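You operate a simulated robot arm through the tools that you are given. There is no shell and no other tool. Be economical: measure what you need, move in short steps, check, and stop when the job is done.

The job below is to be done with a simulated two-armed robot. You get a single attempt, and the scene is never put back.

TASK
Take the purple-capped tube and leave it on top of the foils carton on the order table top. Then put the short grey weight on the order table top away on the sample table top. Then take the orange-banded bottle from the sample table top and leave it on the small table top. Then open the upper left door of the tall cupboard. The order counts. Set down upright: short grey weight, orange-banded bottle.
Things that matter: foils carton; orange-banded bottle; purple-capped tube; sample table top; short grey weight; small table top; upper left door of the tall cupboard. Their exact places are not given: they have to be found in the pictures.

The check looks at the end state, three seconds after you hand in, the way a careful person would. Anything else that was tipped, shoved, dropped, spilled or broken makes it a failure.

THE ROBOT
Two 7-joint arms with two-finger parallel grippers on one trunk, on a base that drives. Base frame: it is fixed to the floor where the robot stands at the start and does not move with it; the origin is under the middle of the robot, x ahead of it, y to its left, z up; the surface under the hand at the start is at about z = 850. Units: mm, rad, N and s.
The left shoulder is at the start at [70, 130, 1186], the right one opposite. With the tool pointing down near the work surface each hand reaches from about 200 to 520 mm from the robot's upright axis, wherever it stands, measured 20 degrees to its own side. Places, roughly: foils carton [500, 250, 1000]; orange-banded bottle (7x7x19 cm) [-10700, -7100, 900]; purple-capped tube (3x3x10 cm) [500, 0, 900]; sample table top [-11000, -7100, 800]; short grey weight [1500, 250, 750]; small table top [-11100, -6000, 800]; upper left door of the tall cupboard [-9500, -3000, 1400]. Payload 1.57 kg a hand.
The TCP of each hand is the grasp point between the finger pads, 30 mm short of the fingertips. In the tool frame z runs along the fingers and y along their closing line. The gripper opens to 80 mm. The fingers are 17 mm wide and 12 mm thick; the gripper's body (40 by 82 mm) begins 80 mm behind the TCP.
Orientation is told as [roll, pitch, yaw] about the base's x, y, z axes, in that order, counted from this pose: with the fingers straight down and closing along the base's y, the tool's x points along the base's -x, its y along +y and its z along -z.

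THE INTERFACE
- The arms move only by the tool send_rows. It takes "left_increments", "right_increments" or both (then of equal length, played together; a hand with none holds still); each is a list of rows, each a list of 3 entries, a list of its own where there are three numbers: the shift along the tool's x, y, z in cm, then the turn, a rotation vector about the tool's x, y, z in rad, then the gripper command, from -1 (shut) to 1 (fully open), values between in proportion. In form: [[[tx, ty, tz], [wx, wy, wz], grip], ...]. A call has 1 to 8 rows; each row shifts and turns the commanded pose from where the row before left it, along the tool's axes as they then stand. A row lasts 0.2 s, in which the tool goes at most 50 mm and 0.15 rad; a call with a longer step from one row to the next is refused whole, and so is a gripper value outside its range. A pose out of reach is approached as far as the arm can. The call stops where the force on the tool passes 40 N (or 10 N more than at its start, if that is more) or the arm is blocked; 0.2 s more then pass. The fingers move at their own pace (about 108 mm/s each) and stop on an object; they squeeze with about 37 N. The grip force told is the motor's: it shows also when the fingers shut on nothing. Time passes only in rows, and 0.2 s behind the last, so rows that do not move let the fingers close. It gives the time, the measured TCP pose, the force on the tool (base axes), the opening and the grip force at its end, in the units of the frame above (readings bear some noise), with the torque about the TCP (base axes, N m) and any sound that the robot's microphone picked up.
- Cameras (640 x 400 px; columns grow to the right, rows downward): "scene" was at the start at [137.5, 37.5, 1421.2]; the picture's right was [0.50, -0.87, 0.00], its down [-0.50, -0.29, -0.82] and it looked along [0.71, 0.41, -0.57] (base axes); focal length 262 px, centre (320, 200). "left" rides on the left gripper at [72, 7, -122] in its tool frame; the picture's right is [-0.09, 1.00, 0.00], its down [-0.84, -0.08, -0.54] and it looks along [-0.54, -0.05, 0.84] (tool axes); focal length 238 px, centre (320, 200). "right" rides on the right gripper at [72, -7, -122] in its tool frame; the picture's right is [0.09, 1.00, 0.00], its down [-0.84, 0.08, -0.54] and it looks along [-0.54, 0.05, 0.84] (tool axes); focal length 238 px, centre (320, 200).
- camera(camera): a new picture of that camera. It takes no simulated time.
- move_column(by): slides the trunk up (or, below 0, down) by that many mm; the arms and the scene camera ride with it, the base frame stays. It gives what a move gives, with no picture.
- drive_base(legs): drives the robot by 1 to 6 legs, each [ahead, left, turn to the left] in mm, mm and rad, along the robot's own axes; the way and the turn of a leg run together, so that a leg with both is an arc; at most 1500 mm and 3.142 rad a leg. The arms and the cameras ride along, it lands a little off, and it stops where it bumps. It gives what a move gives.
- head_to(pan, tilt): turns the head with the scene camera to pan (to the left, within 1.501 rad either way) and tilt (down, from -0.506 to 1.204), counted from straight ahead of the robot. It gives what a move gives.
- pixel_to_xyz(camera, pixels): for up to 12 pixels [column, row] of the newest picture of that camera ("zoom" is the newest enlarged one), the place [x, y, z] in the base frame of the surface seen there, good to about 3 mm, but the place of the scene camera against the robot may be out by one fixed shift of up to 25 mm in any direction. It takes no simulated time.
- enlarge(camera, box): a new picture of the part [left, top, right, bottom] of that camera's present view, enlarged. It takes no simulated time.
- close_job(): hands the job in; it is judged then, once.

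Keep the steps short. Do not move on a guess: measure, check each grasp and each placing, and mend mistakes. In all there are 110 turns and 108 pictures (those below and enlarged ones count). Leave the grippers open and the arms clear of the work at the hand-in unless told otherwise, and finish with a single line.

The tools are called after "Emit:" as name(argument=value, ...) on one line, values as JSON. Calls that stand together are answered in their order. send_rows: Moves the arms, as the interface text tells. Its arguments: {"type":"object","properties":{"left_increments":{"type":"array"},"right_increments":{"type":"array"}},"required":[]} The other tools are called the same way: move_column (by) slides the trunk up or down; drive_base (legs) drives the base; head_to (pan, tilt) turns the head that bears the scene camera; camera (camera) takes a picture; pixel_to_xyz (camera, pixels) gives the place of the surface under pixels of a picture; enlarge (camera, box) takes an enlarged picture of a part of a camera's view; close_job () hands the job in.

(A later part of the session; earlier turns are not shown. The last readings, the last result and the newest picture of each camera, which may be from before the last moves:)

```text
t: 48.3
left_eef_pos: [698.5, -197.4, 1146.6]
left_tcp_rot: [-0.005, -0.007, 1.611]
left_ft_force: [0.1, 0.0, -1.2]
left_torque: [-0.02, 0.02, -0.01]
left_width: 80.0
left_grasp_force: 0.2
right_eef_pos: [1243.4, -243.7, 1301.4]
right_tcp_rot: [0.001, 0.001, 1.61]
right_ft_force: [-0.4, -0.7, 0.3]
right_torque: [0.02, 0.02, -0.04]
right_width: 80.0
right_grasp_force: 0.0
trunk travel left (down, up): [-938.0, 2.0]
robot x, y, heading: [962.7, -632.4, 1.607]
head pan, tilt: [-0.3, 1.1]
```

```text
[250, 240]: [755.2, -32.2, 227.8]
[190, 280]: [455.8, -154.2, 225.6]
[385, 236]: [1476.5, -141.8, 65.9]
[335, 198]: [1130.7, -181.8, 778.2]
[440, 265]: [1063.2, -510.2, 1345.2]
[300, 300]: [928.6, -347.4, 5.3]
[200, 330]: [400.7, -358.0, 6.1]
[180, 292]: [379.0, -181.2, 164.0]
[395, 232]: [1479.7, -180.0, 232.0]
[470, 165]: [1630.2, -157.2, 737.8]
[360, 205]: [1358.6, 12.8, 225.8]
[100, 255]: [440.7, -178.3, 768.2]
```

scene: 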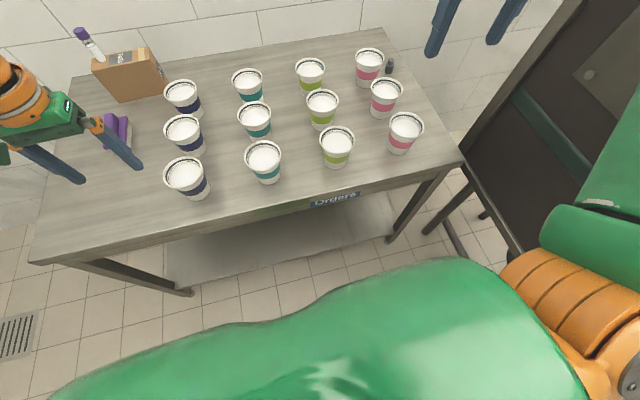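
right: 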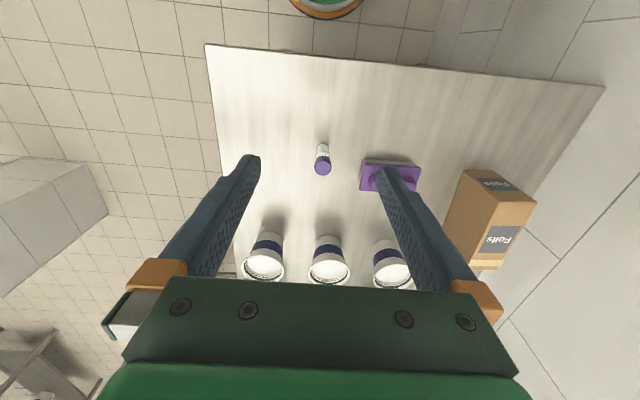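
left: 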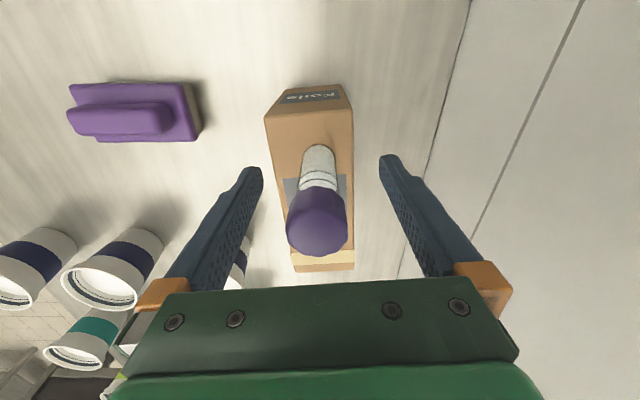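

Shelf front is at y≈−155, z 226; so the base front must stay behind that, and I'll need a forward-tilted hand. I test the right hand's tilted reach here in free air, first tilting 0.8 rad and moving 14 cm inward.

Emit:
send_rows(right_increments=[[[0, 2.2, 0], [0, -0.133, 0], 1], [[0, 2.2, 0], [0, -0.133, 0], 1], [[0, 2.2, 0], [0, -0.133, 0], 1], [[0, 2.2, 0], [0, -0.133, 0], 1], [[0, 2.2, 0], [0, -0.133, 0], 1], [[0, 2.2, 0], [0, -0.135, 0], 1], [[0, 0, 0], [0, 0, 0], 1]])

Emit:
send_rows(right_increments=[[[1.1, 0, 4.6], [0, 0, 0], 1], [[1.1, 0, 4.6], [0, 0, 0], 1], [[1.1, 0, 4.6], [0, 0, 0], 1], [[1.1, 0, 4.6], [0, 0, 0], 1], [[1.1, 0, 4.6], [0, 0, 0], 1], [[0, 0, 0], [0, 0, 0], 1]])

```text
t: 49.9
left_eef_pos: [699.4, -198.1, 1147.1]
left_tcp_rot: [-0.004, -0.005, 1.611]
left_ft_force: [-0.2, 0.7, 0.3]
left_torque: [0.01, 0.04, 0.03]
left_width: 79.8
left_grasp_force: 0.0
right_eef_pos: [1113.2, -246.9, 1303.5]
right_tcp_rot: [0.002, -0.801, 1.61]
right_ft_force: [-0.1, -0.2, 0.3]
right_torque: [0.0, 0.02, 0.0]
right_width: 80.1
right_grasp_force: 0.1
trunk travel left (down, up): [-938.0, 2.0]
robot x, y, heading: [962.6, -627.8, 1.611]
head pan, tilt: [-0.3, 1.1]
```

```text
t: 51.3
left_eef_pos: [699.6, -198.1, 1146.0]
left_tcp_rot: [-0.007, -0.005, 1.611]
left_ft_force: [-0.1, -0.4, 0.2]
left_torque: [0.01, -0.02, 0.0]
left_width: 80.0
left_grasp_force: 0.1
right_eef_pos: [1107.0, -124.8, 1101.3]
right_tcp_rot: [-0.001, -0.8, 1.61]
right_ft_force: [-0.1, -0.1, -0.8]
right_torque: [-0.03, 0.0, -0.04]
right_width: 80.0
right_grasp_force: 0.0
trunk travel left (down, up): [-938.0, 2.0]
robot x, y, heading: [962.3, -636.4, 1.614]
head pan, tilt: [-0.3, 1.1]
```

Tilted 0.8, it is at f≈510, 200 below the shoulder. I push forward to find the limit.

Emit:
send_rows(right_increments=[[[-2.1, 0, 2.15], [0, 0, 0], 1], [[-2.1, 0, 2.15], [0, 0, 0], 1], [[-2.1, 0, 2.15], [0, 0, 0], 1], [[-2.1, 0, 2.15], [0, 0, 0], 1], [[-2.1, 0, 2.15], [0, 0, 0], 1], [[0, 0, 0], [0, 0, 0], 1]])

Emit:
head_to(pan=-0.5, tilt=0.5)

Emit:
camera(camera="scene")

```text
t: 52.7
left_eef_pos: [698.1, -198.8, 1146.6]
left_tcp_rot: [-0.004, -0.006, 1.612]
left_ft_force: [0.4, 0.1, -0.9]
left_torque: [0.0, 0.0, -0.01]
left_width: 79.8
left_grasp_force: 0.1
right_eef_pos: [1102.8, 14.8, 1101.4]
right_tcp_rot: [0.0, -0.802, 1.612]
right_ft_force: [0.2, 0.5, -1.1]
right_torque: [0.03, 0.02, 0.03]
right_width: 80.0
right_grasp_force: 0.1
right hand out of reach, approached as far as the arm can: row 5
trunk travel left (down, up): [-938.0, 2.0]
robot x, y, heading: [959.3, -632.1, 1.612]
head pan, tilt: [-0.3, 1.1]
```

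```text
t: 53.7
left_eef_pos: [698.6, -199.1, 1146.7]
left_tcp_rot: [-0.006, -0.006, 1.611]
left_ft_force: [0.2, 0.2, -0.3]
left_torque: [0.02, -0.01, 0.02]
left_width: 80.3
left_grasp_force: 0.1
right_eef_pos: [1102.8, 13.6, 1099.0]
right_tcp_rot: [-0.003, -0.798, 1.612]
right_ft_force: [0.8, -0.8, 0.4]
right_torque: [-0.07, -0.03, -0.01]
right_width: 80.0
right_grasp_force: 0.1
trunk travel left (down, up): [-938.0, 2.0]
robot x, y, heading: [963.0, -629.8, 1.607]
head pan, tilt: [-0.499, 0.499]
```

```text
83 pictures are left
```

scene: 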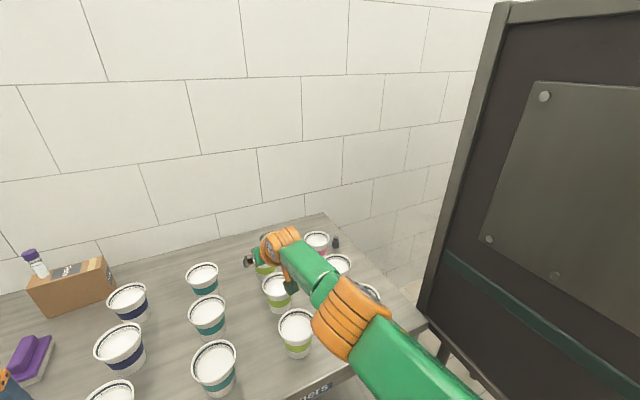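

Tilted reach is about 640 ahead of the axis: enough from y≈−390. I retract the right hand a little, raise the left hand, then drive: straighten, right 315, ahead 235.

Emit:
send_rows(right_increments=[[[1.5, 0, -1.5], [0, 0, 0], 1], [[1.5, 0, -1.5], [0, 0, 0], 1], [[1.5, 0, -1.5], [0, 0, 0], 1], [[1.5, 0, -1.5], [0, 0, 0], 1]], left_increments=[[[2, 0, -3.3], [0, 0, 0], 1], [[2, 0, -3.3], [0, 0, 0], 1], [[2, 0, -3.3], [0, 0, 0], 1], [[2, 0, -3.3], [0, 0, 0], 1]])

Emit:
drive_base(legs=[[0, 0, -0.04], [0, -315, 0], [150, 0, 0]])

Emit:
camera(camera="right")

```text
t: 54.7
left_eef_pos: [701.0, -280.0, 1275.1]
left_tcp_rot: [-0.005, -0.006, 1.609]
left_ft_force: [0.0, 0.0, -0.3]
left_torque: [-0.01, 0.0, -0.03]
left_width: 79.8
left_grasp_force: 0.0
right_eef_pos: [1102.6, 10.7, 1092.3]
right_tcp_rot: [0.002, -0.8, 1.609]
right_ft_force: [0.1, -0.1, 0.4]
right_torque: [0.02, 0.0, -0.01]
right_width: 79.9
right_grasp_force: 0.1
right hand out of reach, approached as far as the arm can: row 1, 2, 3, 4
trunk travel left (down, up): [-938.0, 2.0]
robot x, y, heading: [960.6, -630.9, 1.612]
head pan, tilt: [-0.499, 0.499]
```

```text
t: 58.2
left_eef_pos: [1030.3, -121.9, 1276.0]
left_tcp_rot: [-0.003, -0.009, 1.574]
left_ft_force: [-0.2, -0.8, 0.3]
left_torque: [0.04, 0.04, -0.04]
left_width: 80.4
left_grasp_force: 0.1
right_eef_pos: [1441.1, 155.7, 1093.9]
right_tcp_rot: [0.002, -0.801, 1.573]
right_ft_force: [-0.4, 0.3, 0.2]
right_torque: [0.04, 0.02, 0.04]
right_width: 79.9
right_grasp_force: 0.1
trunk travel left (down, up): [-938.0, 2.0]
robot x, y, heading: [1280.5, -480.9, 1.576]
head pan, tilt: [-0.499, 0.499]
```

```text
82 pictures are left
```

right: 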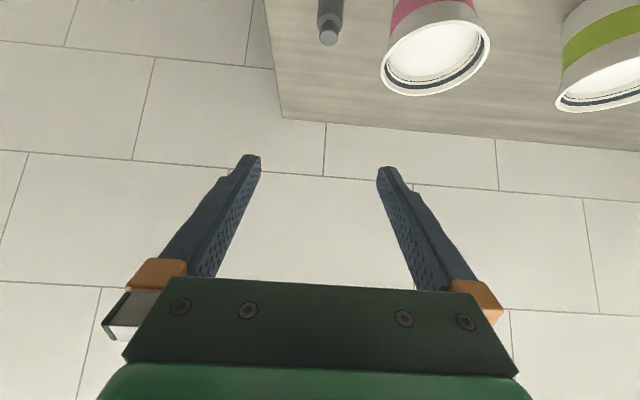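

The weight is visible at (328,35). I measure it and the neighbour cup from this accurate camera.

Emit:
pixel_to_xyz(camera="right", pixels=[[328, 38], [328, 20], [320, 12], [340, 12], [328, 44], [390, 55], [435, 90], [283, 115], [328, 28]])

```text
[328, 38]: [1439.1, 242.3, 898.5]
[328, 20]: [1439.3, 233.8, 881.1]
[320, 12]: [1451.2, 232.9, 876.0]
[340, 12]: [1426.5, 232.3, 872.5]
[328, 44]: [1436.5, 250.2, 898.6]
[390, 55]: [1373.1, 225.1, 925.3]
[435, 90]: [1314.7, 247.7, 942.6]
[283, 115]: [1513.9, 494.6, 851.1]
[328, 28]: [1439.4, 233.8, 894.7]
```

Weight centre ≈ (1439,244), body ≈27 mm wide, top 898. I narrow the gripper to 56 mm and lower the column so the hand sits at z≈880 in front of it.

Emit:
send_rows(right_increments=[[[0, 0, 0], [0, 0, 0], 0.4], [[0, 0, 0], [0, 0, 0], 0.4]])

Emit:
move_column(by=-150)

Emit:
camera(camera="right")

Emit:
head_to(pan=-0.3, tilt=0.6)

Emit:
camera(camera="scene")

```text
t: 58.8
left_eef_pos: [1030.5, -118.9, 1275.2]
left_tcp_rot: [-0.006, -0.007, 1.573]
left_ft_force: [-0.4, 0.0, -0.2]
left_torque: [-0.01, -0.01, 0.0]
left_width: 79.6
left_grasp_force: 0.1
right_eef_pos: [1443.1, 157.9, 1092.4]
right_tcp_rot: [0.0, -0.803, 1.571]
right_ft_force: [0.5, 0.1, -0.1]
right_torque: [0.02, 0.02, -0.01]
right_width: 55.9
right_grasp_force: 0.0
trunk travel left (down, up): [-938.0, 2.0]
robot x, y, heading: [1279.4, -478.9, 1.571]
head pan, tilt: [-0.499, 0.499]
```

```text
t: 60.6
left_eef_pos: [1029.9, -118.4, 1125.9]
left_tcp_rot: [-0.006, -0.007, 1.575]
left_ft_force: [-0.4, 0.6, 0.2]
left_torque: [0.0, 0.02, 0.0]
left_width: 80.1
left_grasp_force: 0.0
right_eef_pos: [1440.4, 159.5, 941.0]
right_tcp_rot: [-0.001, -0.799, 1.572]
right_ft_force: [0.7, -0.8, 0.8]
right_torque: [-0.01, 0.01, 0.0]
right_width: 56.1
right_grasp_force: 0.0
trunk travel left (down, up): [-788.0, 152.0]
robot x, y, heading: [1279.2, -478.6, 1.576]
head pan, tilt: [-0.499, 0.499]
```

```text
81 pictures are left
```

right: 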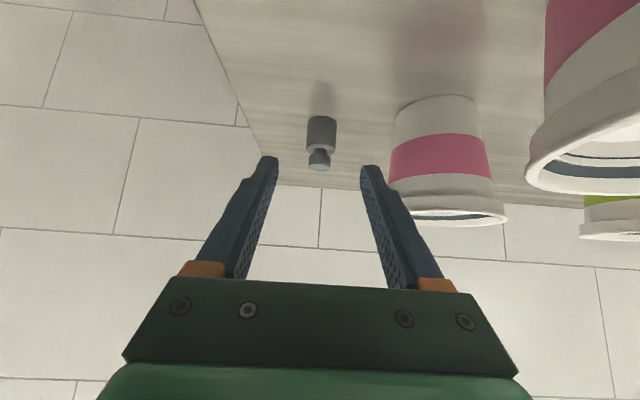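

```text
t: 61.3
left_eef_pos: [1030.0, -118.3, 1124.3]
left_tcp_rot: [-0.003, -0.006, 1.574]
left_ft_force: [-0.5, -0.5, 0.3]
left_torque: [-0.01, 0.0, -0.02]
left_width: 80.0
left_grasp_force: 0.0
right_eef_pos: [1441.5, 158.9, 941.4]
right_tcp_rot: [0.002, -0.798, 1.574]
right_ft_force: [0.0, 0.1, -0.2]
right_torque: [0.01, 0.01, 0.02]
right_width: 56.2
right_grasp_force: 0.1
trunk travel left (down, up): [-788.0, 152.0]
robot x, y, heading: [1282.1, -477.1, 1.575]
head pan, tilt: [-0.3, 0.6]
```

```text
80 pictures are left
```

scene: 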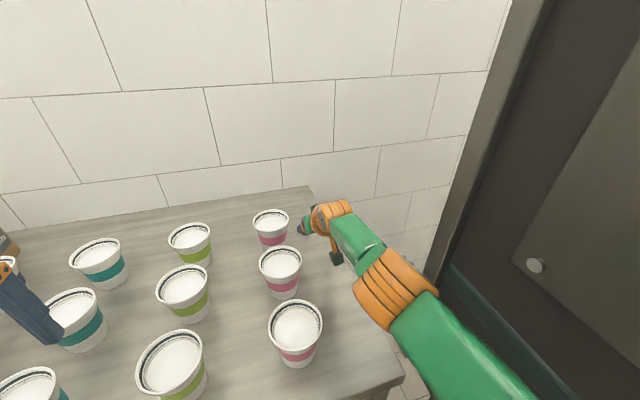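

Clear all round. I re-measure the weight and the elbow-to-oven gap.

Emit:
pixel_to_xyz(camera="right", pixels=[[308, 132], [335, 132], [321, 132], [321, 120], [319, 167], [310, 160], [329, 160], [392, 185]])

Emit:
pixel_to_xyz(camera="scene", pixels=[[430, 290], [395, 290], [520, 390], [450, 340]])

```text
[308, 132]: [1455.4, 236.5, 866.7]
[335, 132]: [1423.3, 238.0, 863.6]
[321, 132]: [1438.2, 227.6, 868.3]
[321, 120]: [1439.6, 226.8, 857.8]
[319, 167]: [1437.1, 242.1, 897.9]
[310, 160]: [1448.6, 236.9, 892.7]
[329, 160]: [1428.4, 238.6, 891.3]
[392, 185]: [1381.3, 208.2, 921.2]
```

```text
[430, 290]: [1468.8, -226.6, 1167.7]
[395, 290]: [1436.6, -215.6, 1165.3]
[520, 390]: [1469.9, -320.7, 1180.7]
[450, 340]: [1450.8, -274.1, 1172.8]
```

Weight: centre (1439,243), body 33 mm, top 898. I lower 60 more, then drive 40 ahead and look.

Emit:
move_column(by=-60)

Emit:
drive_base(legs=[[40, 0, 0]])

Emit:
camera(camera="right")

```text
t: 62.3
left_eef_pos: [1029.4, -118.4, 1064.1]
left_tcp_rot: [-0.006, -0.006, 1.573]
left_ft_force: [0.5, 0.2, 0.2]
left_torque: [0.03, 0.01, -0.02]
left_width: 80.0
left_grasp_force: 0.1
right_eef_pos: [1441.8, 159.0, 881.0]
right_tcp_rot: [-0.001, -0.8, 1.575]
right_ft_force: [0.2, 0.0, 0.2]
right_torque: [0.05, -0.01, 0.02]
right_width: 55.9
right_grasp_force: 0.1
trunk travel left (down, up): [-728.0, 212.0]
robot x, y, heading: [1277.3, -475.2, 1.573]
head pan, tilt: [-0.3, 0.6]
```

```text
t: 63.2
left_eef_pos: [1030.7, -80.5, 1066.0]
left_tcp_rot: [-0.006, -0.008, 1.573]
left_ft_force: [-0.2, 0.0, 0.7]
left_torque: [0.0, -0.01, -0.03]
left_width: 80.0
left_grasp_force: 0.1
right_eef_pos: [1442.5, 196.6, 883.3]
right_tcp_rot: [-0.001, -0.801, 1.573]
right_ft_force: [0.1, -0.2, 0.6]
right_torque: [0.03, -0.01, 0.05]
right_width: 55.7
right_grasp_force: 0.0
trunk travel left (down, up): [-728.0, 212.0]
robot x, y, heading: [1280.8, -436.6, 1.572]
head pan, tilt: [-0.3, 0.6]
```

```text
79 pictures are left
```

right: 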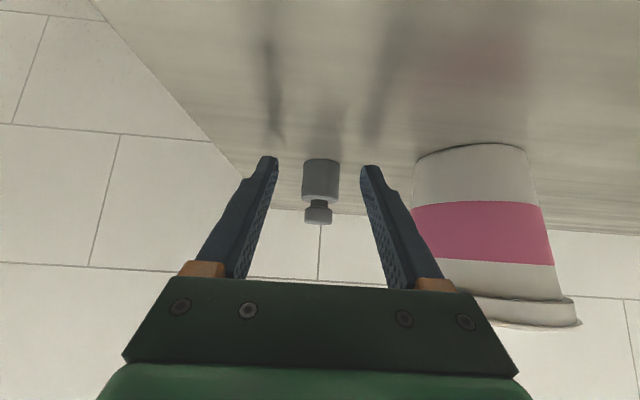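

Well lined up (weight at 320, between fingers). I drive 40 more and close.

Emit:
drive_base(legs=[[40, 0, 0]])

Emit:
camera(camera="right")

```text
t: 64.1
left_eef_pos: [1029.4, -39.4, 1065.9]
left_tcp_rot: [-0.005, -0.009, 1.575]
left_ft_force: [-0.6, -1.0, -0.5]
left_torque: [0.03, -0.01, 0.02]
left_width: 80.0
left_grasp_force: 0.0
right_eef_pos: [1441.2, 237.8, 881.9]
right_tcp_rot: [-0.001, -0.801, 1.575]
right_ft_force: [0.4, 0.2, 0.9]
right_torque: [-0.01, 0.02, 0.01]
right_width: 56.1
right_grasp_force: 0.1
trunk travel left (down, up): [-728.0, 212.0]
robot x, y, heading: [1280.2, -397.2, 1.575]
head pan, tilt: [-0.3, 0.6]
```

```text
78 pictures are left
```

right: 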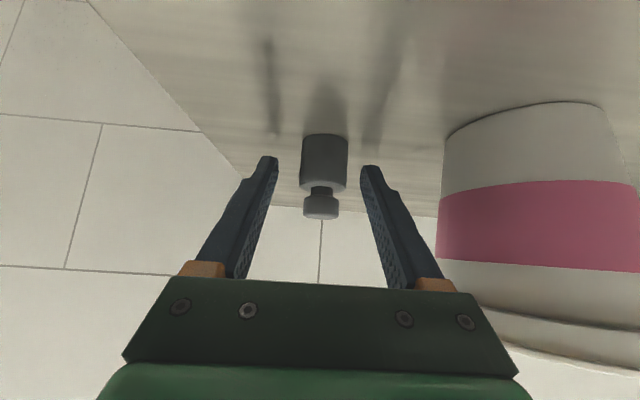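

The weight's body lies between the pads. I close.

Emit:
send_rows(right_increments=[[[0, 0, 0], [0, 0, 0], -1], [[0, 0, 0], [0, 0, 0], -1], [[0, 0, 0], [0, 0, 0], -1]])

Emit:
move_column(by=20)

Emit:
camera(camera="right")

```text
t: 64.9
left_eef_pos: [1029.4, -35.9, 1064.6]
left_tcp_rot: [-0.006, -0.005, 1.577]
left_ft_force: [0.4, 0.0, -0.3]
left_torque: [-0.01, -0.01, -0.01]
left_width: 80.2
left_grasp_force: 0.1
right_eef_pos: [1442.5, 239.1, 881.4]
right_tcp_rot: [0.0, -0.797, 1.575]
right_ft_force: [-0.7, -0.2, 0.0]
right_torque: [0.03, 0.0, -0.01]
right_width: 28.9
right_grasp_force: 36.5
trunk travel left (down, up): [-728.0, 212.0]
robot x, y, heading: [1279.8, -398.8, 1.572]
head pan, tilt: [-0.3, 0.6]
```

```text
t: 65.5
left_eef_pos: [1030.2, -38.2, 1084.7]
left_tcp_rot: [-0.005, -0.005, 1.577]
left_ft_force: [0.2, 0.0, 0.0]
left_torque: [0.05, 0.03, 0.05]
left_width: 80.2
left_grasp_force: 0.0
right_eef_pos: [1441.4, 239.4, 901.1]
right_tcp_rot: [0.0, -0.797, 1.573]
right_ft_force: [0.2, -0.4, -1.9]
right_torque: [-0.02, 0.03, 0.01]
right_width: 28.7
right_grasp_force: 37.8
trunk travel left (down, up): [-748.0, 192.0]
robot x, y, heading: [1276.5, -401.8, 1.576]
head pan, tilt: [-0.3, 0.6]
```

```text
77 pictures are left
```

right: 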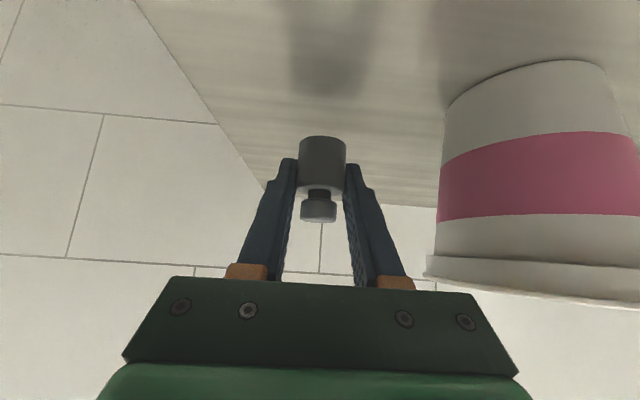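

Held (28.7 mm, level, ~2 N of load). I raise the column, back away from the table, then look toward the far room.

Emit:
move_column(by=185)

Emit:
drive_base(legs=[[-330, 0, 0]])

Emit:
send_rows(right_increments=[[[1.6, 0, -2.4], [0, 0, 0], -1], [[1.6, 0, -2.4], [0, 0, 0], -1], [[1.6, 0, -2.4], [0, 0, 0], -1], [[1.6, 0, -2.4], [0, 0, 0], -1], [[1.6, 0, -2.4], [0, 0, 0], -1], [[1.6, 0, -2.4], [0, 0, 0], -1]])

Emit:
head_to(pan=1.5, tilt=0.25)

Emit:
camera(camera="scene")

```text
t: 67.6
left_eef_pos: [1030.0, -37.3, 1269.3]
left_tcp_rot: [-0.005, -0.004, 1.576]
left_ft_force: [-0.2, -0.2, -0.2]
left_torque: [0.0, 0.03, 0.02]
left_width: 79.9
left_grasp_force: 0.0
right_eef_pos: [1441.0, 240.3, 1085.9]
right_tcp_rot: [0.0, -0.798, 1.575]
right_ft_force: [-0.3, 0.0, -1.4]
right_torque: [0.04, 0.0, 0.01]
right_width: 28.5
right_grasp_force: 36.9
trunk travel left (down, up): [-933.0, 7.0]
robot x, y, heading: [1282.5, -397.7, 1.575]
head pan, tilt: [-0.3, 0.6]
```

```text
t: 69.8
left_eef_pos: [1031.3, -361.9, 1268.3]
left_tcp_rot: [-0.006, -0.004, 1.568]
left_ft_force: [-0.7, 0.7, -0.2]
left_torque: [-0.02, 0.0, -0.03]
left_width: 80.2
left_grasp_force: 0.1
right_eef_pos: [1445.4, -89.1, 1083.7]
right_tcp_rot: [-0.001, -0.796, 1.568]
right_ft_force: [-0.2, -0.5, -1.3]
right_torque: [0.02, 0.02, 0.0]
right_width: 28.4
right_grasp_force: 36.9
trunk travel left (down, up): [-933.0, 7.0]
robot x, y, heading: [1280.0, -727.7, 1.564]
head pan, tilt: [-0.3, 0.6]
```

```text
t: 71.2
left_eef_pos: [1031.9, -364.9, 1268.4]
left_tcp_rot: [-0.005, -0.005, 1.569]
left_ft_force: [0.8, -0.1, -0.2]
left_torque: [0.01, 0.02, 0.02]
left_width: 79.9
left_grasp_force: 0.1
right_eef_pos: [1445.6, -92.0, 1085.6]
right_tcp_rot: [-0.001, -0.798, 1.569]
right_ft_force: [-0.3, 0.4, -0.8]
right_torque: [0.0, -0.01, 0.04]
right_width: 28.7
right_grasp_force: 37.1
right hand out of reach, approached as far as the arm can: row 1, 2, 3, 4, 5, 6
trunk travel left (down, up): [-933.0, 7.0]
robot x, y, heading: [1281.6, -725.7, 1.574]
head pan, tilt: [-0.3, 0.6]
```

```text
t: 73.0
left_eef_pos: [1032.8, -364.9, 1270.0]
left_tcp_rot: [-0.007, -0.005, 1.569]
left_ft_force: [0.3, 0.3, 0.1]
left_torque: [0.0, 0.01, 0.03]
left_width: 79.7
left_grasp_force: 0.1
right_eef_pos: [1444.2, -91.1, 1085.4]
right_tcp_rot: [-0.002, -0.799, 1.569]
right_ft_force: [-0.1, -0.2, -0.4]
right_torque: [0.01, 0.01, 0.02]
right_width: 28.7
right_grasp_force: 36.7
trunk travel left (down, up): [-933.0, 7.0]
robot x, y, heading: [1278.5, -728.7, 1.568]
head pan, tilt: [1.499, 0.25]
```

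```text
76 pictures are left
```

scene: 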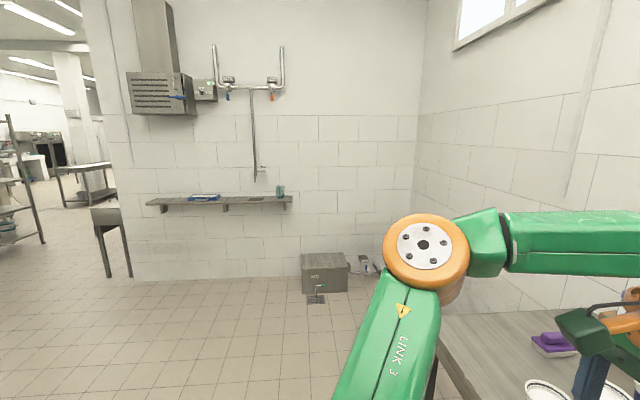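

The right arm is stuck straight (singular). I try retracting combined with a sideways and upward motion, with the area clear.

Emit:
send_rows(right_increments=[[[-0.5, 2, -2.5], [0, 0, 0], -1], [[0.5, 2, -3], [0, 0, 0], -1], [[1, 0, -3], [0, 0, 0], -1], [[1, 0, -3], [0, 0, 0], -1]])

```text
t: 74.0
left_eef_pos: [1032.5, -364.8, 1269.0]
left_tcp_rot: [-0.003, -0.004, 1.569]
left_ft_force: [0.8, -0.4, 0.1]
left_torque: [0.01, 0.0, 0.0]
left_width: 79.8
left_grasp_force: 0.1
right_eef_pos: [1408.1, -90.5, 1123.5]
right_tcp_rot: [0.001, -0.796, 1.568]
right_ft_force: [0.5, -0.7, -0.1]
right_torque: [-0.04, -0.01, 0.01]
right_width: 28.9
right_grasp_force: 37.0
right hand out of reach, approached as far as the arm can: row 1, 2, 3, 4
trunk travel left (down, up): [-933.0, 7.0]
robot x, y, heading: [1278.7, -726.2, 1.568]
head pan, tilt: [1.499, 0.25]
```

Moved along the sphere but still straight. I try larger inward steps combined with tilting.

Emit:
send_rows(right_increments=[[[3.4, 0, -3.6], [0, -0.14, 0], -1], [[3.4, 0, -3.6], [0, 0, 0], -1], [[3.4, 0, -3.6], [0, 0.14, 0], -1], [[0, -2, -4.4], [0, 0, 0], -1]])

Emit:
head_to(pan=-0.4, tilt=0.6)

Emit:
camera(camera="scene")

```text
t: 75.0
left_eef_pos: [1033.8, -365.2, 1270.0]
left_tcp_rot: [-0.004, -0.007, 1.569]
left_ft_force: [1.1, -0.4, 0.2]
left_torque: [0.02, 0.02, 0.03]
left_width: 80.0
left_grasp_force: 0.1
right_eef_pos: [1422.3, -88.6, 1132.6]
right_tcp_rot: [0.001, -0.796, 1.566]
right_ft_force: [1.1, 0.2, 0.2]
right_torque: [0.0, 0.02, 0.03]
right_width: 28.5
right_grasp_force: 37.2
right hand out of reach, approached as far as the arm can: row 1, 2, 3, 4
trunk travel left (down, up): [-933.0, 7.0]
robot x, y, heading: [1278.7, -727.0, 1.567]
head pan, tilt: [1.499, 0.25]
```

```text
t: 76.8
left_eef_pos: [1031.7, -365.1, 1269.9]
left_tcp_rot: [-0.006, -0.005, 1.57]
left_ft_force: [0.2, 0.0, 0.1]
left_torque: [0.02, 0.0, -0.01]
left_width: 80.0
left_grasp_force: 0.0
right_eef_pos: [1419.9, -88.5, 1133.3]
right_tcp_rot: [0.0, -0.796, 1.568]
right_ft_force: [-0.2, 0.1, -2.4]
right_torque: [0.01, 0.01, 0.02]
right_width: 28.3
right_grasp_force: 36.9
trunk travel left (down, up): [-933.0, 7.0]
robot x, y, heading: [1279.1, -728.0, 1.566]
head pan, tilt: [-0.4, 0.6]
```

```text
75 pictures are left
```

scene: 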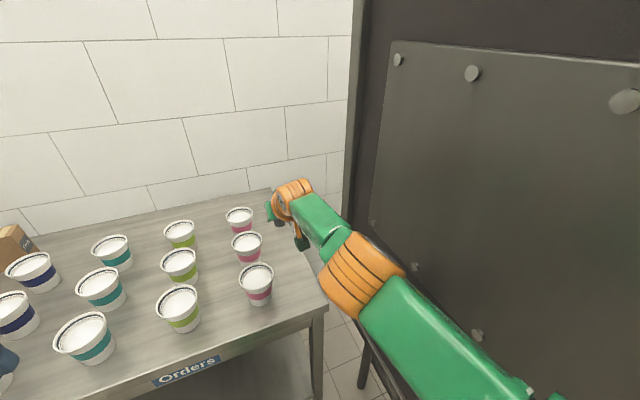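

The elbow is straight. I try curling only the wrist (rotating about the wrist), which should need no elbow motion, and may free the solver.

Emit:
send_rows(right_increments=[[[3.2, 0, -0.3], [0, 0.14, 0], -1], [[3.2, 0, -0.3], [0, 0.14, 0], -1], [[3.2, 0, -0.3], [0, 0.14, 0], -1]])

```text
t: 77.6
left_eef_pos: [1032.2, -365.4, 1270.1]
left_tcp_rot: [-0.005, -0.005, 1.567]
left_ft_force: [0.6, 0.0, 0.0]
left_torque: [-0.01, -0.03, 0.03]
left_width: 79.8
left_grasp_force: 0.0
right_eef_pos: [1420.8, -162.7, 1081.8]
right_tcp_rot: [-0.001, -0.377, 1.568]
right_ft_force: [0.1, 0.5, -0.8]
right_torque: [0.01, 0.03, 0.01]
right_width: 28.4
right_grasp_force: 36.8
right hand out of reach, approached as far as the arm can: row 2, 3
trunk travel left (down, up): [-933.0, 7.0]
robot x, y, heading: [1280.6, -724.9, 1.569]
head pan, tilt: [-0.4, 0.6]
```

That works. I now try pulling inward again.

Emit:
send_rows(right_increments=[[[2.8, 0, -1.1], [0, 0, 0], -1], [[2.8, 0, -2], [0, 0, 0], -1], [[2.8, 0, -2], [0, 0, 0], -1], [[2.8, 0, -2], [0, 0, 0], -1]])

```text
t: 78.6
left_eef_pos: [1032.9, -365.7, 1269.7]
left_tcp_rot: [-0.005, -0.004, 1.569]
left_ft_force: [0.6, -0.3, -0.3]
left_torque: [-0.01, -0.02, 0.01]
left_width: 80.0
left_grasp_force: 0.0
right_eef_pos: [1402.9, -162.0, 1105.7]
right_tcp_rot: [0.0, -0.377, 1.569]
right_ft_force: [0.0, 1.0, -0.2]
right_torque: [0.0, 0.01, -0.01]
right_width: 28.4
right_grasp_force: 37.3
right hand out of reach, approached as far as the arm can: row 1, 2, 3, 4
trunk travel left (down, up): [-933.0, 7.0]
robot x, y, heading: [1280.5, -728.6, 1.568]
head pan, tilt: [-0.4, 0.6]
```

Still stuck radially. Flexing should come with a downward command; I first back 220 mm so the hand is clear of the table, then command down-and-in.

Emit:
drive_base(legs=[[-220, 0, 0]])

Emit:
send_rows(right_increments=[[[1.7, 0, 4], [0, 0, 0], -1], [[1.7, 0, 4], [0, 0, 0], -1], [[1.7, 0, 4], [0, 0, 0], -1], [[2.5, 0, 3], [0, 0, 0], -1], [[2.5, 0, 2], [0, 0, 0], -1], [[2.8, 0, -1], [0, 0, 0], -1]])

```text
t: 80.3
left_eef_pos: [1033.0, -571.8, 1267.7]
left_tcp_rot: [-0.004, -0.001, 1.566]
left_ft_force: [-0.6, 0.4, -1.0]
left_torque: [-0.07, 0.01, -0.01]
left_width: 79.8
left_grasp_force: 0.0
right_eef_pos: [1404.5, -372.5, 1101.8]
right_tcp_rot: [0.0, -0.372, 1.564]
right_ft_force: [-0.6, -0.3, -1.6]
right_torque: [-0.02, -0.02, -0.02]
right_width: 28.6
right_grasp_force: 37.5
trunk travel left (down, up): [-933.0, 7.0]
robot x, y, heading: [1278.0, -938.6, 1.564]
head pan, tilt: [-0.4, 0.6]
```

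```text
t: 81.7
left_eef_pos: [1033.3, -578.4, 1271.4]
left_tcp_rot: [-0.004, -0.006, 1.565]
left_ft_force: [0.3, 0.1, 0.0]
left_torque: [-0.01, -0.03, 0.02]
left_width: 80.1
left_grasp_force: 0.0
right_eef_pos: [1407.4, -448.3, 926.0]
right_tcp_rot: [-0.001, -0.377, 1.562]
right_ft_force: [0.9, -0.5, -1.6]
right_torque: [0.03, 0.03, 0.01]
right_width: 28.4
right_grasp_force: 37.0
right hand out of reach, approached as far as the arm can: row 2, 3
trunk travel left (down, up): [-933.0, 7.0]
robot x, y, heading: [1282.1, -940.0, 1.564]
head pan, tilt: [-0.4, 0.6]
```

Freed (last rows in reach). I pull inward, then up, and restore the 0.8 tilt so the weight hangs upright.

Emit:
send_rows(right_increments=[[[2.8, 0, -1.1], [0, 0, 0], -1], [[2.8, 0, -1.1], [0, 0, 0], -1], [[2.8, 0, -1.1], [0, 0, 0], -1], [[-1.4, 0, -3.7], [0, 0, 0], -1], [[-1.4, 0, -3.7], [0, 0, 0], -1], [[-1.4, 0, -3.7], [0, 0, 0], -1], [[-1.4, 0, -3.7], [0, 0, 0], -1], [[-1.4, 0, -3.7], [0, 0, 0], -1]])

Emit:
send_rows(right_increments=[[[0, 0, 0], [0, -0.14, 0], -1], [[0, 0, 0], [0, -0.14, 0], -1], [[0, 0, 0], [0, -0.14, 0], -1], [[0, 0, 0], [0, 0, 0], -1]])

```text
t: 83.7
left_eef_pos: [1033.3, -575.9, 1268.8]
left_tcp_rot: [-0.005, -0.006, 1.566]
left_ft_force: [0.2, -0.2, -1.5]
left_torque: [0.01, -0.02, 0.0]
left_width: 79.9
left_grasp_force: 0.0
right_eef_pos: [1436.8, -511.1, 1073.8]
right_tcp_rot: [-0.079, -0.383, 1.544]
right_ft_force: [-0.5, 0.2, -1.1]
right_torque: [-0.02, 0.0, 0.01]
right_width: 28.6
right_grasp_force: 37.3
right hand out of reach, approached as far as the arm can: row 7, 8
trunk travel left (down, up): [-933.0, 7.0]
robot x, y, heading: [1280.8, -941.7, 1.563]
head pan, tilt: [-0.4, 0.6]
stopped in row 8 (right hand): the arm was blocked; the commanded pose is now the measured one
```

```text
t: 84.3
left_eef_pos: [1033.2, -577.5, 1270.3]
left_tcp_rot: [-0.006, -0.006, 1.564]
left_ft_force: [-0.1, 0.8, 0.0]
left_torque: [-0.03, 0.0, -0.02]
left_width: 80.1
left_grasp_force: 0.1
right_eef_pos: [1445.8, -472.3, 1156.6]
right_tcp_rot: [-0.127, -0.887, 1.582]
right_ft_force: [0.0, 0.7, -1.5]
right_torque: [-0.06, 0.03, 0.01]
right_width: 28.4
right_grasp_force: 37.3
trunk travel left (down, up): [-933.0, 7.0]
robot x, y, heading: [1276.7, -942.5, 1.563]
head pan, tilt: [-0.4, 0.6]
stopped in row 3 (right hand): the arm was blocked; the commanded pose is now the measured one
```

The arm was blocked by something; I look at it.

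Emit:
head_to(pan=-0.9, tilt=0.5)

Emit:
camera(camera="scene")

Emit:
camera(camera="right")

```text
t: 85.3
left_eef_pos: [1033.3, -575.8, 1270.0]
left_tcp_rot: [-0.005, -0.005, 1.565]
left_ft_force: [-0.5, 0.2, 0.5]
left_torque: [-0.01, 0.03, 0.0]
left_width: 80.1
left_grasp_force: 0.0
right_eef_pos: [1446.7, -472.8, 1155.2]
right_tcp_rot: [-0.126, -0.885, 1.583]
right_ft_force: [0.7, -0.1, -0.8]
right_torque: [-0.01, 0.0, 0.02]
right_width: 28.5
right_grasp_force: 37.1
trunk travel left (down, up): [-933.0, 7.0]
robot x, y, heading: [1277.9, -936.8, 1.563]
head pan, tilt: [-0.901, 0.499]
```

```text
74 pictures are left
```

scene: 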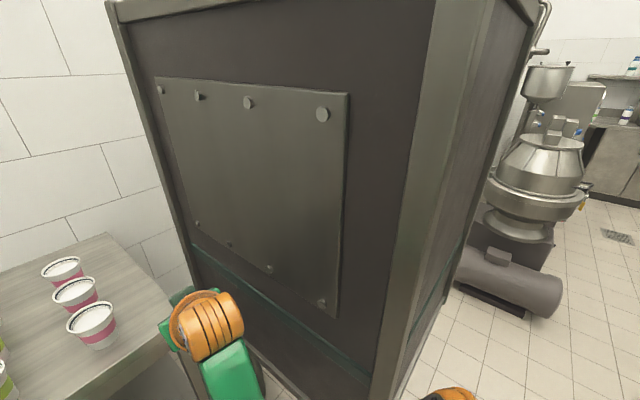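

```text
73 pictures are left
```

right: 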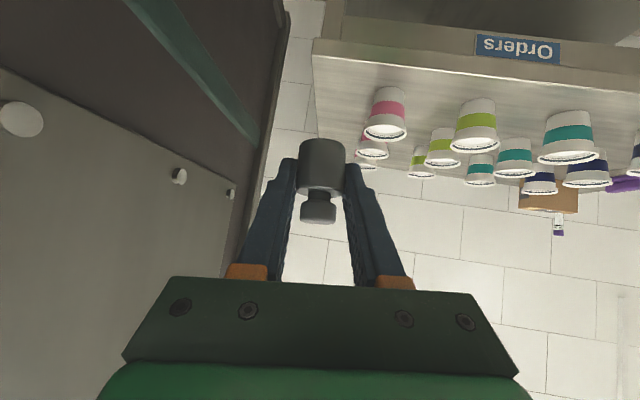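

Emit:
head_to(pan=-1.0, tilt=1.1)

Emit:
camera(camera="scene")

```text
t: 86.3
left_eef_pos: [1034.1, -576.6, 1270.1]
left_tcp_rot: [-0.007, -0.005, 1.567]
left_ft_force: [-0.2, 0.3, -0.3]
left_torque: [0.01, -0.02, 0.0]
left_width: 79.7
left_grasp_force: 0.1
right_eef_pos: [1446.6, -472.3, 1154.9]
right_tcp_rot: [-0.127, -0.886, 1.583]
right_ft_force: [0.3, 0.1, -0.2]
right_torque: [0.0, 0.02, 0.01]
right_width: 28.6
right_grasp_force: 37.0
trunk travel left (down, up): [-933.0, 7.0]
robot x, y, heading: [1280.0, -939.5, 1.564]
head pan, tilt: [-1.0, 1.1]
```

```text
72 pictures are left
```

scene: 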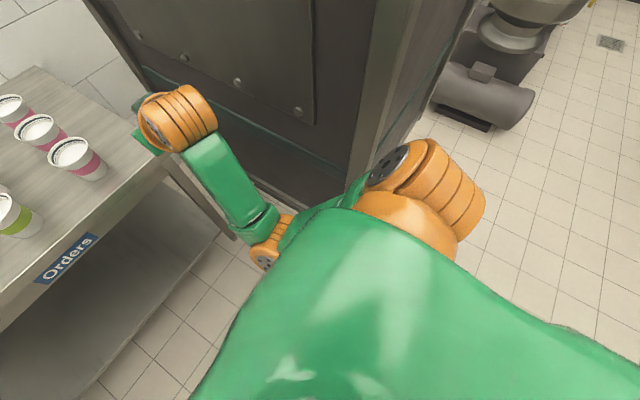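

Only the arm itself is in the way (elbow folded low); nothing outside is touched and the weight is held. I keep this for travelling: shift left 300, turn to face −x, and look ahead.

Emit:
drive_base(legs=[[0, 300, 0], [0, 0, 1.57]])

Emit:
head_to(pan=0.4, tilt=0.2)

Emit:
camera(camera="scene")

```text
t: 92.2
left_eef_pos: [615.7, -1196.4, 1269.3]
left_tcp_rot: [-0.005, -0.007, -3.115]
left_ft_force: [-0.9, 0.4, 0.0]
left_torque: [0.02, 0.0, -0.01]
left_width: 80.0
left_grasp_force: 0.1
right_eef_pos: [499.3, -786.6, 1155.2]
right_tcp_rot: [-0.125, -0.884, -3.099]
right_ft_force: [-0.1, 0.0, -1.4]
right_torque: [0.01, -0.02, 0.0]
right_width: 28.6
right_grasp_force: 37.2
trunk travel left (down, up): [-933.0, 7.0]
robot x, y, heading: [974.3, -937.1, -3.112]
head pan, tilt: [-1.0, 1.1]
```

```text
t: 93.8
left_eef_pos: [616.8, -1195.9, 1269.9]
left_tcp_rot: [-0.006, -0.005, -3.116]
left_ft_force: [-0.3, -0.3, -0.4]
left_torque: [0.0, -0.01, 0.02]
left_width: 80.0
left_grasp_force: 0.0
right_eef_pos: [498.1, -787.0, 1155.7]
right_tcp_rot: [-0.132, -0.883, -3.094]
right_ft_force: [0.7, 0.2, -0.9]
right_torque: [0.01, -0.02, 0.0]
right_width: 28.7
right_grasp_force: 37.4
trunk travel left (down, up): [-933.0, 7.0]
robot x, y, heading: [969.1, -938.9, -3.116]
head pan, tilt: [0.4, 0.201]
```

```text
71 pictures are left
```

scene: 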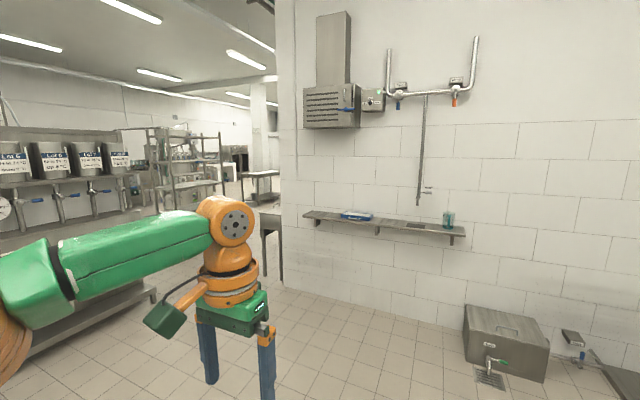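

Emit:
pixel_to_xyz(camera="scene", pixels=[[283, 275], [265, 290], [270, 220], [260, 175], [200, 215], [190, 150], [100, 310], [255, 205], [150, 290], [238, 155], [290, 120], [222, 200]])

Emit:
enlarge(camera="scene", box=[120, 80, 320, 240])

```text
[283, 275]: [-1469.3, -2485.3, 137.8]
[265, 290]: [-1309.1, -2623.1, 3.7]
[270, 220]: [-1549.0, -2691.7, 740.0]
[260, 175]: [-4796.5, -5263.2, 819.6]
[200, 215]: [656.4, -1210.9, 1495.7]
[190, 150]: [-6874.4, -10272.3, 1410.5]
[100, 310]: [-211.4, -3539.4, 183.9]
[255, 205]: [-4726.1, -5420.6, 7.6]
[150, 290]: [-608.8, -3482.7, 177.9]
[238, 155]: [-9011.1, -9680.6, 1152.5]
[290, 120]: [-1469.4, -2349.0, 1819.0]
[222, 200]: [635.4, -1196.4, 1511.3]
```

```text
2.50 times, centred on (220, 160) of scene
```

zoom: 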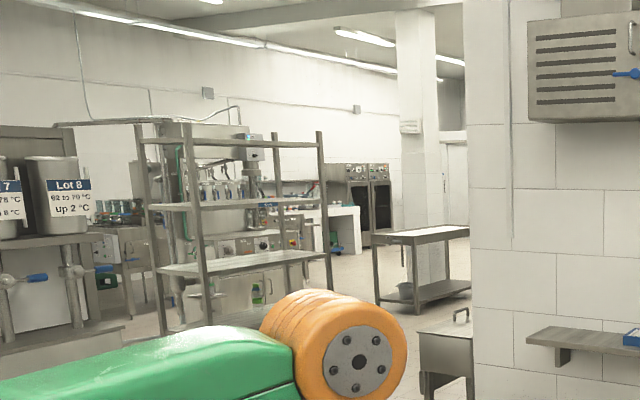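

Wall corner at (−1470,−2400), a low unit at (−1550,−2690), the lot bench front at y≈−3500. I drive ahead 1200 and left 1000 into the open floor and look again.

Emit:
drive_base(legs=[[1200, 0, 0], [0, 1050, 0]])

Emit:
head_to(pan=0.7, tilt=0.35)

Emit:
camera(camera="scene")

```text
t: 104.8
left_eef_pos: [-553.3, -2270.3, 1270.6]
left_tcp_rot: [-0.003, -0.006, -3.108]
left_ft_force: [-0.1, -0.1, 0.0]
left_torque: [0.01, 0.02, -0.03]
left_width: 79.9
left_grasp_force: 0.2
right_eef_pos: [-676.1, -1861.7, 1154.9]
right_tcp_rot: [-0.129, -0.884, -3.088]
right_ft_force: [0.8, 0.2, -0.5]
right_torque: [-0.04, -0.03, 0.04]
right_width: 28.6
right_grasp_force: 37.1
trunk travel left (down, up): [-933.0, 7.0]
robot x, y, heading: [-203.7, -2011.7, -3.104]
head pan, tilt: [0.4, 0.201]
```

```text
t: 105.6
left_eef_pos: [-554.0, -2271.7, 1269.2]
left_tcp_rot: [-0.006, -0.004, -3.103]
left_ft_force: [0.5, -0.5, -0.5]
left_torque: [-0.02, 0.02, -0.02]
left_width: 79.9
left_grasp_force: 0.0
right_eef_pos: [-676.6, -1860.9, 1155.8]
right_tcp_rot: [-0.134, -0.885, -3.086]
right_ft_force: [-0.1, -1.0, -1.0]
right_torque: [-0.04, 0.0, 0.02]
right_width: 28.7
right_grasp_force: 37.1
trunk travel left (down, up): [-933.0, 7.0]
robot x, y, heading: [-205.4, -2010.9, -3.105]
head pan, tilt: [0.7, 0.351]
```

```text
69 pictures are left
```

scene: 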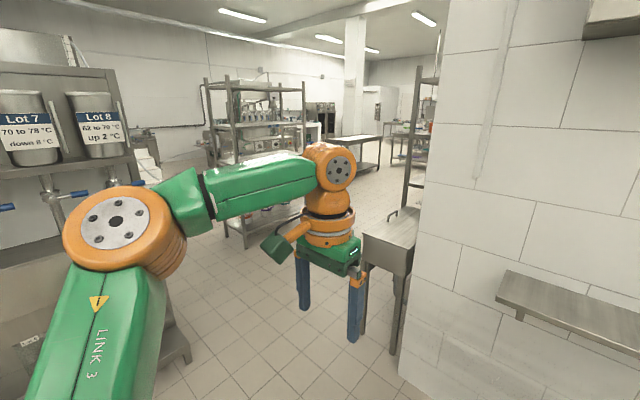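

Emit:
pixel_to_xyz(camera="scene", pixels=[[392, 350], [365, 330], [395, 225], [247, 245], [215, 210], [188, 355], [300, 205], [370, 170], [425, 130], [350, 140], [410, 375], [390, 230]])

```text
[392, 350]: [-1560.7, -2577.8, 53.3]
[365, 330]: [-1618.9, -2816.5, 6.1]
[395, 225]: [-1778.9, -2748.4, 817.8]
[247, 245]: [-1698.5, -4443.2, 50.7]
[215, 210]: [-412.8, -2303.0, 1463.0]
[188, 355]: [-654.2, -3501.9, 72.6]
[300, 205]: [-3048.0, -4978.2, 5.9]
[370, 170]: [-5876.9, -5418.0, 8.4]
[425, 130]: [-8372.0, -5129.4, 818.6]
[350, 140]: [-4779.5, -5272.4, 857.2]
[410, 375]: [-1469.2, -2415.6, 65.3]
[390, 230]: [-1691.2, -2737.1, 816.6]
```

The gap between the low unit (y −2820) and the rack (y −4443) is 1.6 m wide. I drive diagonally to (−1200,−3400), then turn to face −x.

Emit:
drive_base(legs=[[0, 0, 0.913], [855, 0, 0], [855, 0, 0], [0, 0, -0.843]])

Emit:
head_to(pan=0.1, tilt=0.3)

Emit:
camera(camera="scene")

```text
t: 118.9
left_eef_pos: [-1514.3, -3695.8, 1269.6]
left_tcp_rot: [-0.006, -0.006, -3.015]
left_ft_force: [-0.3, 0.0, -0.7]
left_torque: [0.01, -0.03, -0.02]
left_width: 80.2
left_grasp_force: 0.0
right_eef_pos: [-1672.5, -3300.5, 1155.8]
right_tcp_rot: [-0.133, -0.885, -2.994]
right_ft_force: [-0.6, 0.1, -1.0]
right_torque: [-0.03, -0.04, 0.01]
right_width: 28.6
right_grasp_force: 37.0
trunk travel left (down, up): [-933.0, 7.0]
robot x, y, heading: [-1185.1, -3406.5, -3.019]
head pan, tilt: [0.7, 0.351]
```

```text
t: 119.9
left_eef_pos: [-1514.4, -3696.9, 1271.2]
left_tcp_rot: [-0.005, -0.005, -3.013]
left_ft_force: [-0.8, 0.2, 0.7]
left_torque: [0.0, 0.04, 0.0]
left_width: 79.7
left_grasp_force: 0.1
right_eef_pos: [-1672.4, -3299.7, 1155.1]
right_tcp_rot: [-0.133, -0.886, -2.993]
right_ft_force: [0.1, -0.2, -0.7]
right_torque: [0.03, -0.03, 0.0]
right_width: 28.6
right_grasp_force: 37.0
trunk travel left (down, up): [-933.0, 7.0]
robot x, y, heading: [-1185.4, -3406.1, -3.019]
head pan, tilt: [0.099, 0.3]
```

```text
68 pictures are left
```

scene: 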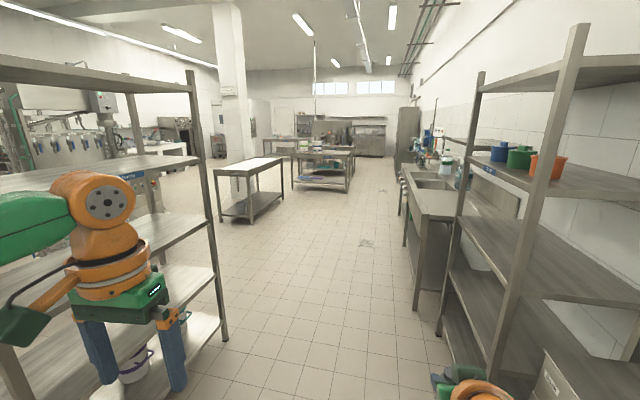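

A long aisle lies ahead. I measure its sides and the tables farther on.

Emit:
pixel_to_xyz(camera="scene", pixels=[[224, 338], [440, 335], [415, 305], [220, 220], [250, 220], [280, 160], [347, 190], [345, 155], [325, 160], [408, 130], [382, 150], [405, 205]])

Emit:
enlarge(camera="scene", box=[210, 70, 450, 220])

```text
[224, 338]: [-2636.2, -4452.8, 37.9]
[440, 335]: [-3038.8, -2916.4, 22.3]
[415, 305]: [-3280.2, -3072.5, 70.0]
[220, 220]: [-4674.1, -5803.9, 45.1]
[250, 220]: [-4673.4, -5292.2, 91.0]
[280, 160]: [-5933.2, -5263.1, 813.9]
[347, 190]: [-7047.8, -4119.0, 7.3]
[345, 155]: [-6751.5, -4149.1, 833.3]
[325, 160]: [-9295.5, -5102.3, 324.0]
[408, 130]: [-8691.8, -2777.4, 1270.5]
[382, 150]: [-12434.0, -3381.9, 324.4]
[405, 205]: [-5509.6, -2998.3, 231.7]
```

```text
2.67 times, centred on (330, 145) of scene
```

zoom: 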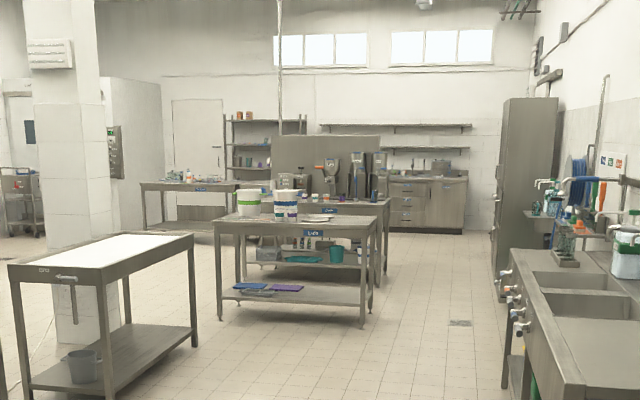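

The aisle is clear between y −3070 (right bench) and −4120 (left table, from x −6750). I correct the heading and drive 2600, read, then go on.

Emit:
drive_base(legs=[[0, 0, -0.1], [1300, 0, 0], [1300, 0, 0]])

```text
t: 133.0
left_eef_pos: [-4138.8, -3694.1, 1270.9]
left_tcp_rot: [-0.005, -0.006, -3.139]
left_ft_force: [0.9, 0.2, 0.4]
left_torque: [-0.01, 0.01, -0.01]
left_width: 79.8
left_grasp_force: 0.0
right_eef_pos: [-4245.3, -3280.6, 1155.6]
right_tcp_rot: [-0.132, -0.884, -3.121]
right_ft_force: [-0.4, 1.1, 0.6]
right_torque: [0.03, -0.03, 0.01]
right_width: 28.6
right_grasp_force: 36.8
trunk travel left (down, up): [-933.0, 7.0]
robot x, y, heading: [-3777.1, -3447.5, -3.138]
head pan, tilt: [0.099, 0.3]
```

Emit:
drive_base(legs=[[0, 0, 0.077], [1300, 0, 0], [1250, 0, 0]])

Emit:
head_to(pan=0.3, tilt=0.25)

Emit:
camera(camera="scene")

```text
t: 146.1
left_eef_pos: [-6676.3, -3980.6, 1270.0]
left_tcp_rot: [-0.004, -0.008, -3.037]
left_ft_force: [0.4, 0.2, -0.3]
left_torque: [-0.01, 0.0, 0.02]
left_width: 80.0
left_grasp_force: 0.1
right_eef_pos: [-6824.4, -3580.9, 1155.6]
right_tcp_rot: [-0.133, -0.886, -3.016]
right_ft_force: [0.2, 1.0, -0.4]
right_torque: [0.01, -0.04, 0.01]
right_width: 28.5
right_grasp_force: 37.8
trunk travel left (down, up): [-933.0, 7.0]
robot x, y, heading: [-6343.2, -3695.3, -3.035]
head pan, tilt: [0.099, 0.3]
```

```text
t: 146.8
left_eef_pos: [-6676.6, -3980.8, 1270.5]
left_tcp_rot: [-0.004, -0.004, -3.036]
left_ft_force: [-0.3, -0.1, 0.3]
left_torque: [-0.03, 0.02, 0.04]
left_width: 80.2
left_grasp_force: 0.0
right_eef_pos: [-6826.5, -3581.7, 1156.5]
right_tcp_rot: [-0.135, -0.884, -3.013]
right_ft_force: [0.5, 0.2, -1.3]
right_torque: [-0.01, -0.05, -0.02]
right_width: 28.7
right_grasp_force: 36.9
trunk travel left (down, up): [-933.0, 7.0]
robot x, y, heading: [-6343.1, -3697.0, -3.041]
head pan, tilt: [0.3, 0.25]
```

```text
66 pictures are left
```

scene: 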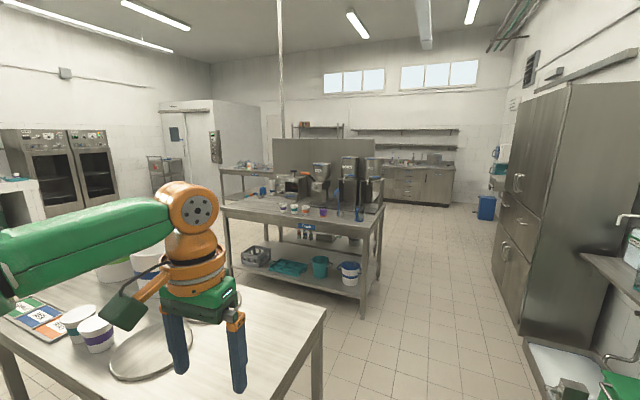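

I measure the cupboard, the middle table and those beyond.

Emit:
pixel_to_xyz(camera="scene", pixels=[[520, 333], [492, 270], [540, 120], [570, 90], [505, 240], [518, 183], [365, 318], [382, 215], [225, 205], [322, 310], [240, 165], [322, 400]])

Emit:
enlarge(camera="scene", box=[200, 110, 400, 240])

Emit:
enlarge(camera="scene", box=[450, 80, 610, 340])

```text
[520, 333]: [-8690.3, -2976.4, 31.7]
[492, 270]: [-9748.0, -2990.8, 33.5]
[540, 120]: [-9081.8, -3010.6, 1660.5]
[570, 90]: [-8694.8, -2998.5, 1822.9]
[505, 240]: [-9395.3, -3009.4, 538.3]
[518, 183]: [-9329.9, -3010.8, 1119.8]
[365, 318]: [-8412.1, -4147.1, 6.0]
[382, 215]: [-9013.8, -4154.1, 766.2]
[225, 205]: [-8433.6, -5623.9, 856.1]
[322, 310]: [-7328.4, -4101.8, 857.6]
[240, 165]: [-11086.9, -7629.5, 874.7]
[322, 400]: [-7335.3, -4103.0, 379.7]
```

```text
3.08 times, centred on (300, 175) of scene
```

zoom: 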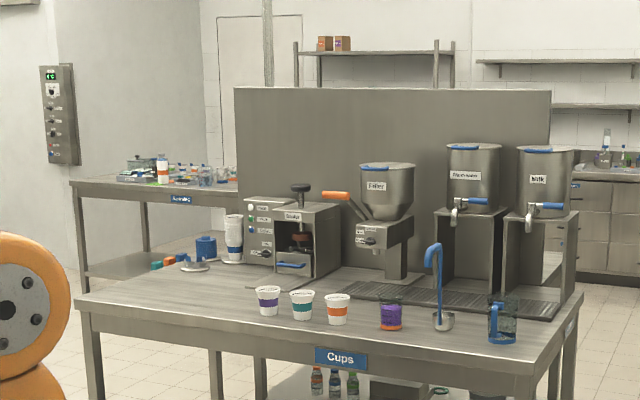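

```text
1.54 times, centred on (530, 210) of scene
```

zoom: 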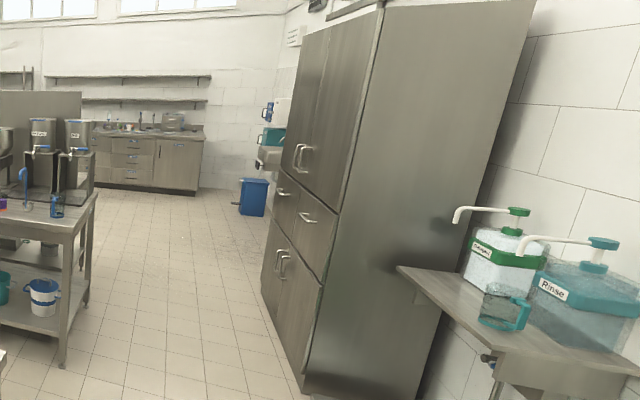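

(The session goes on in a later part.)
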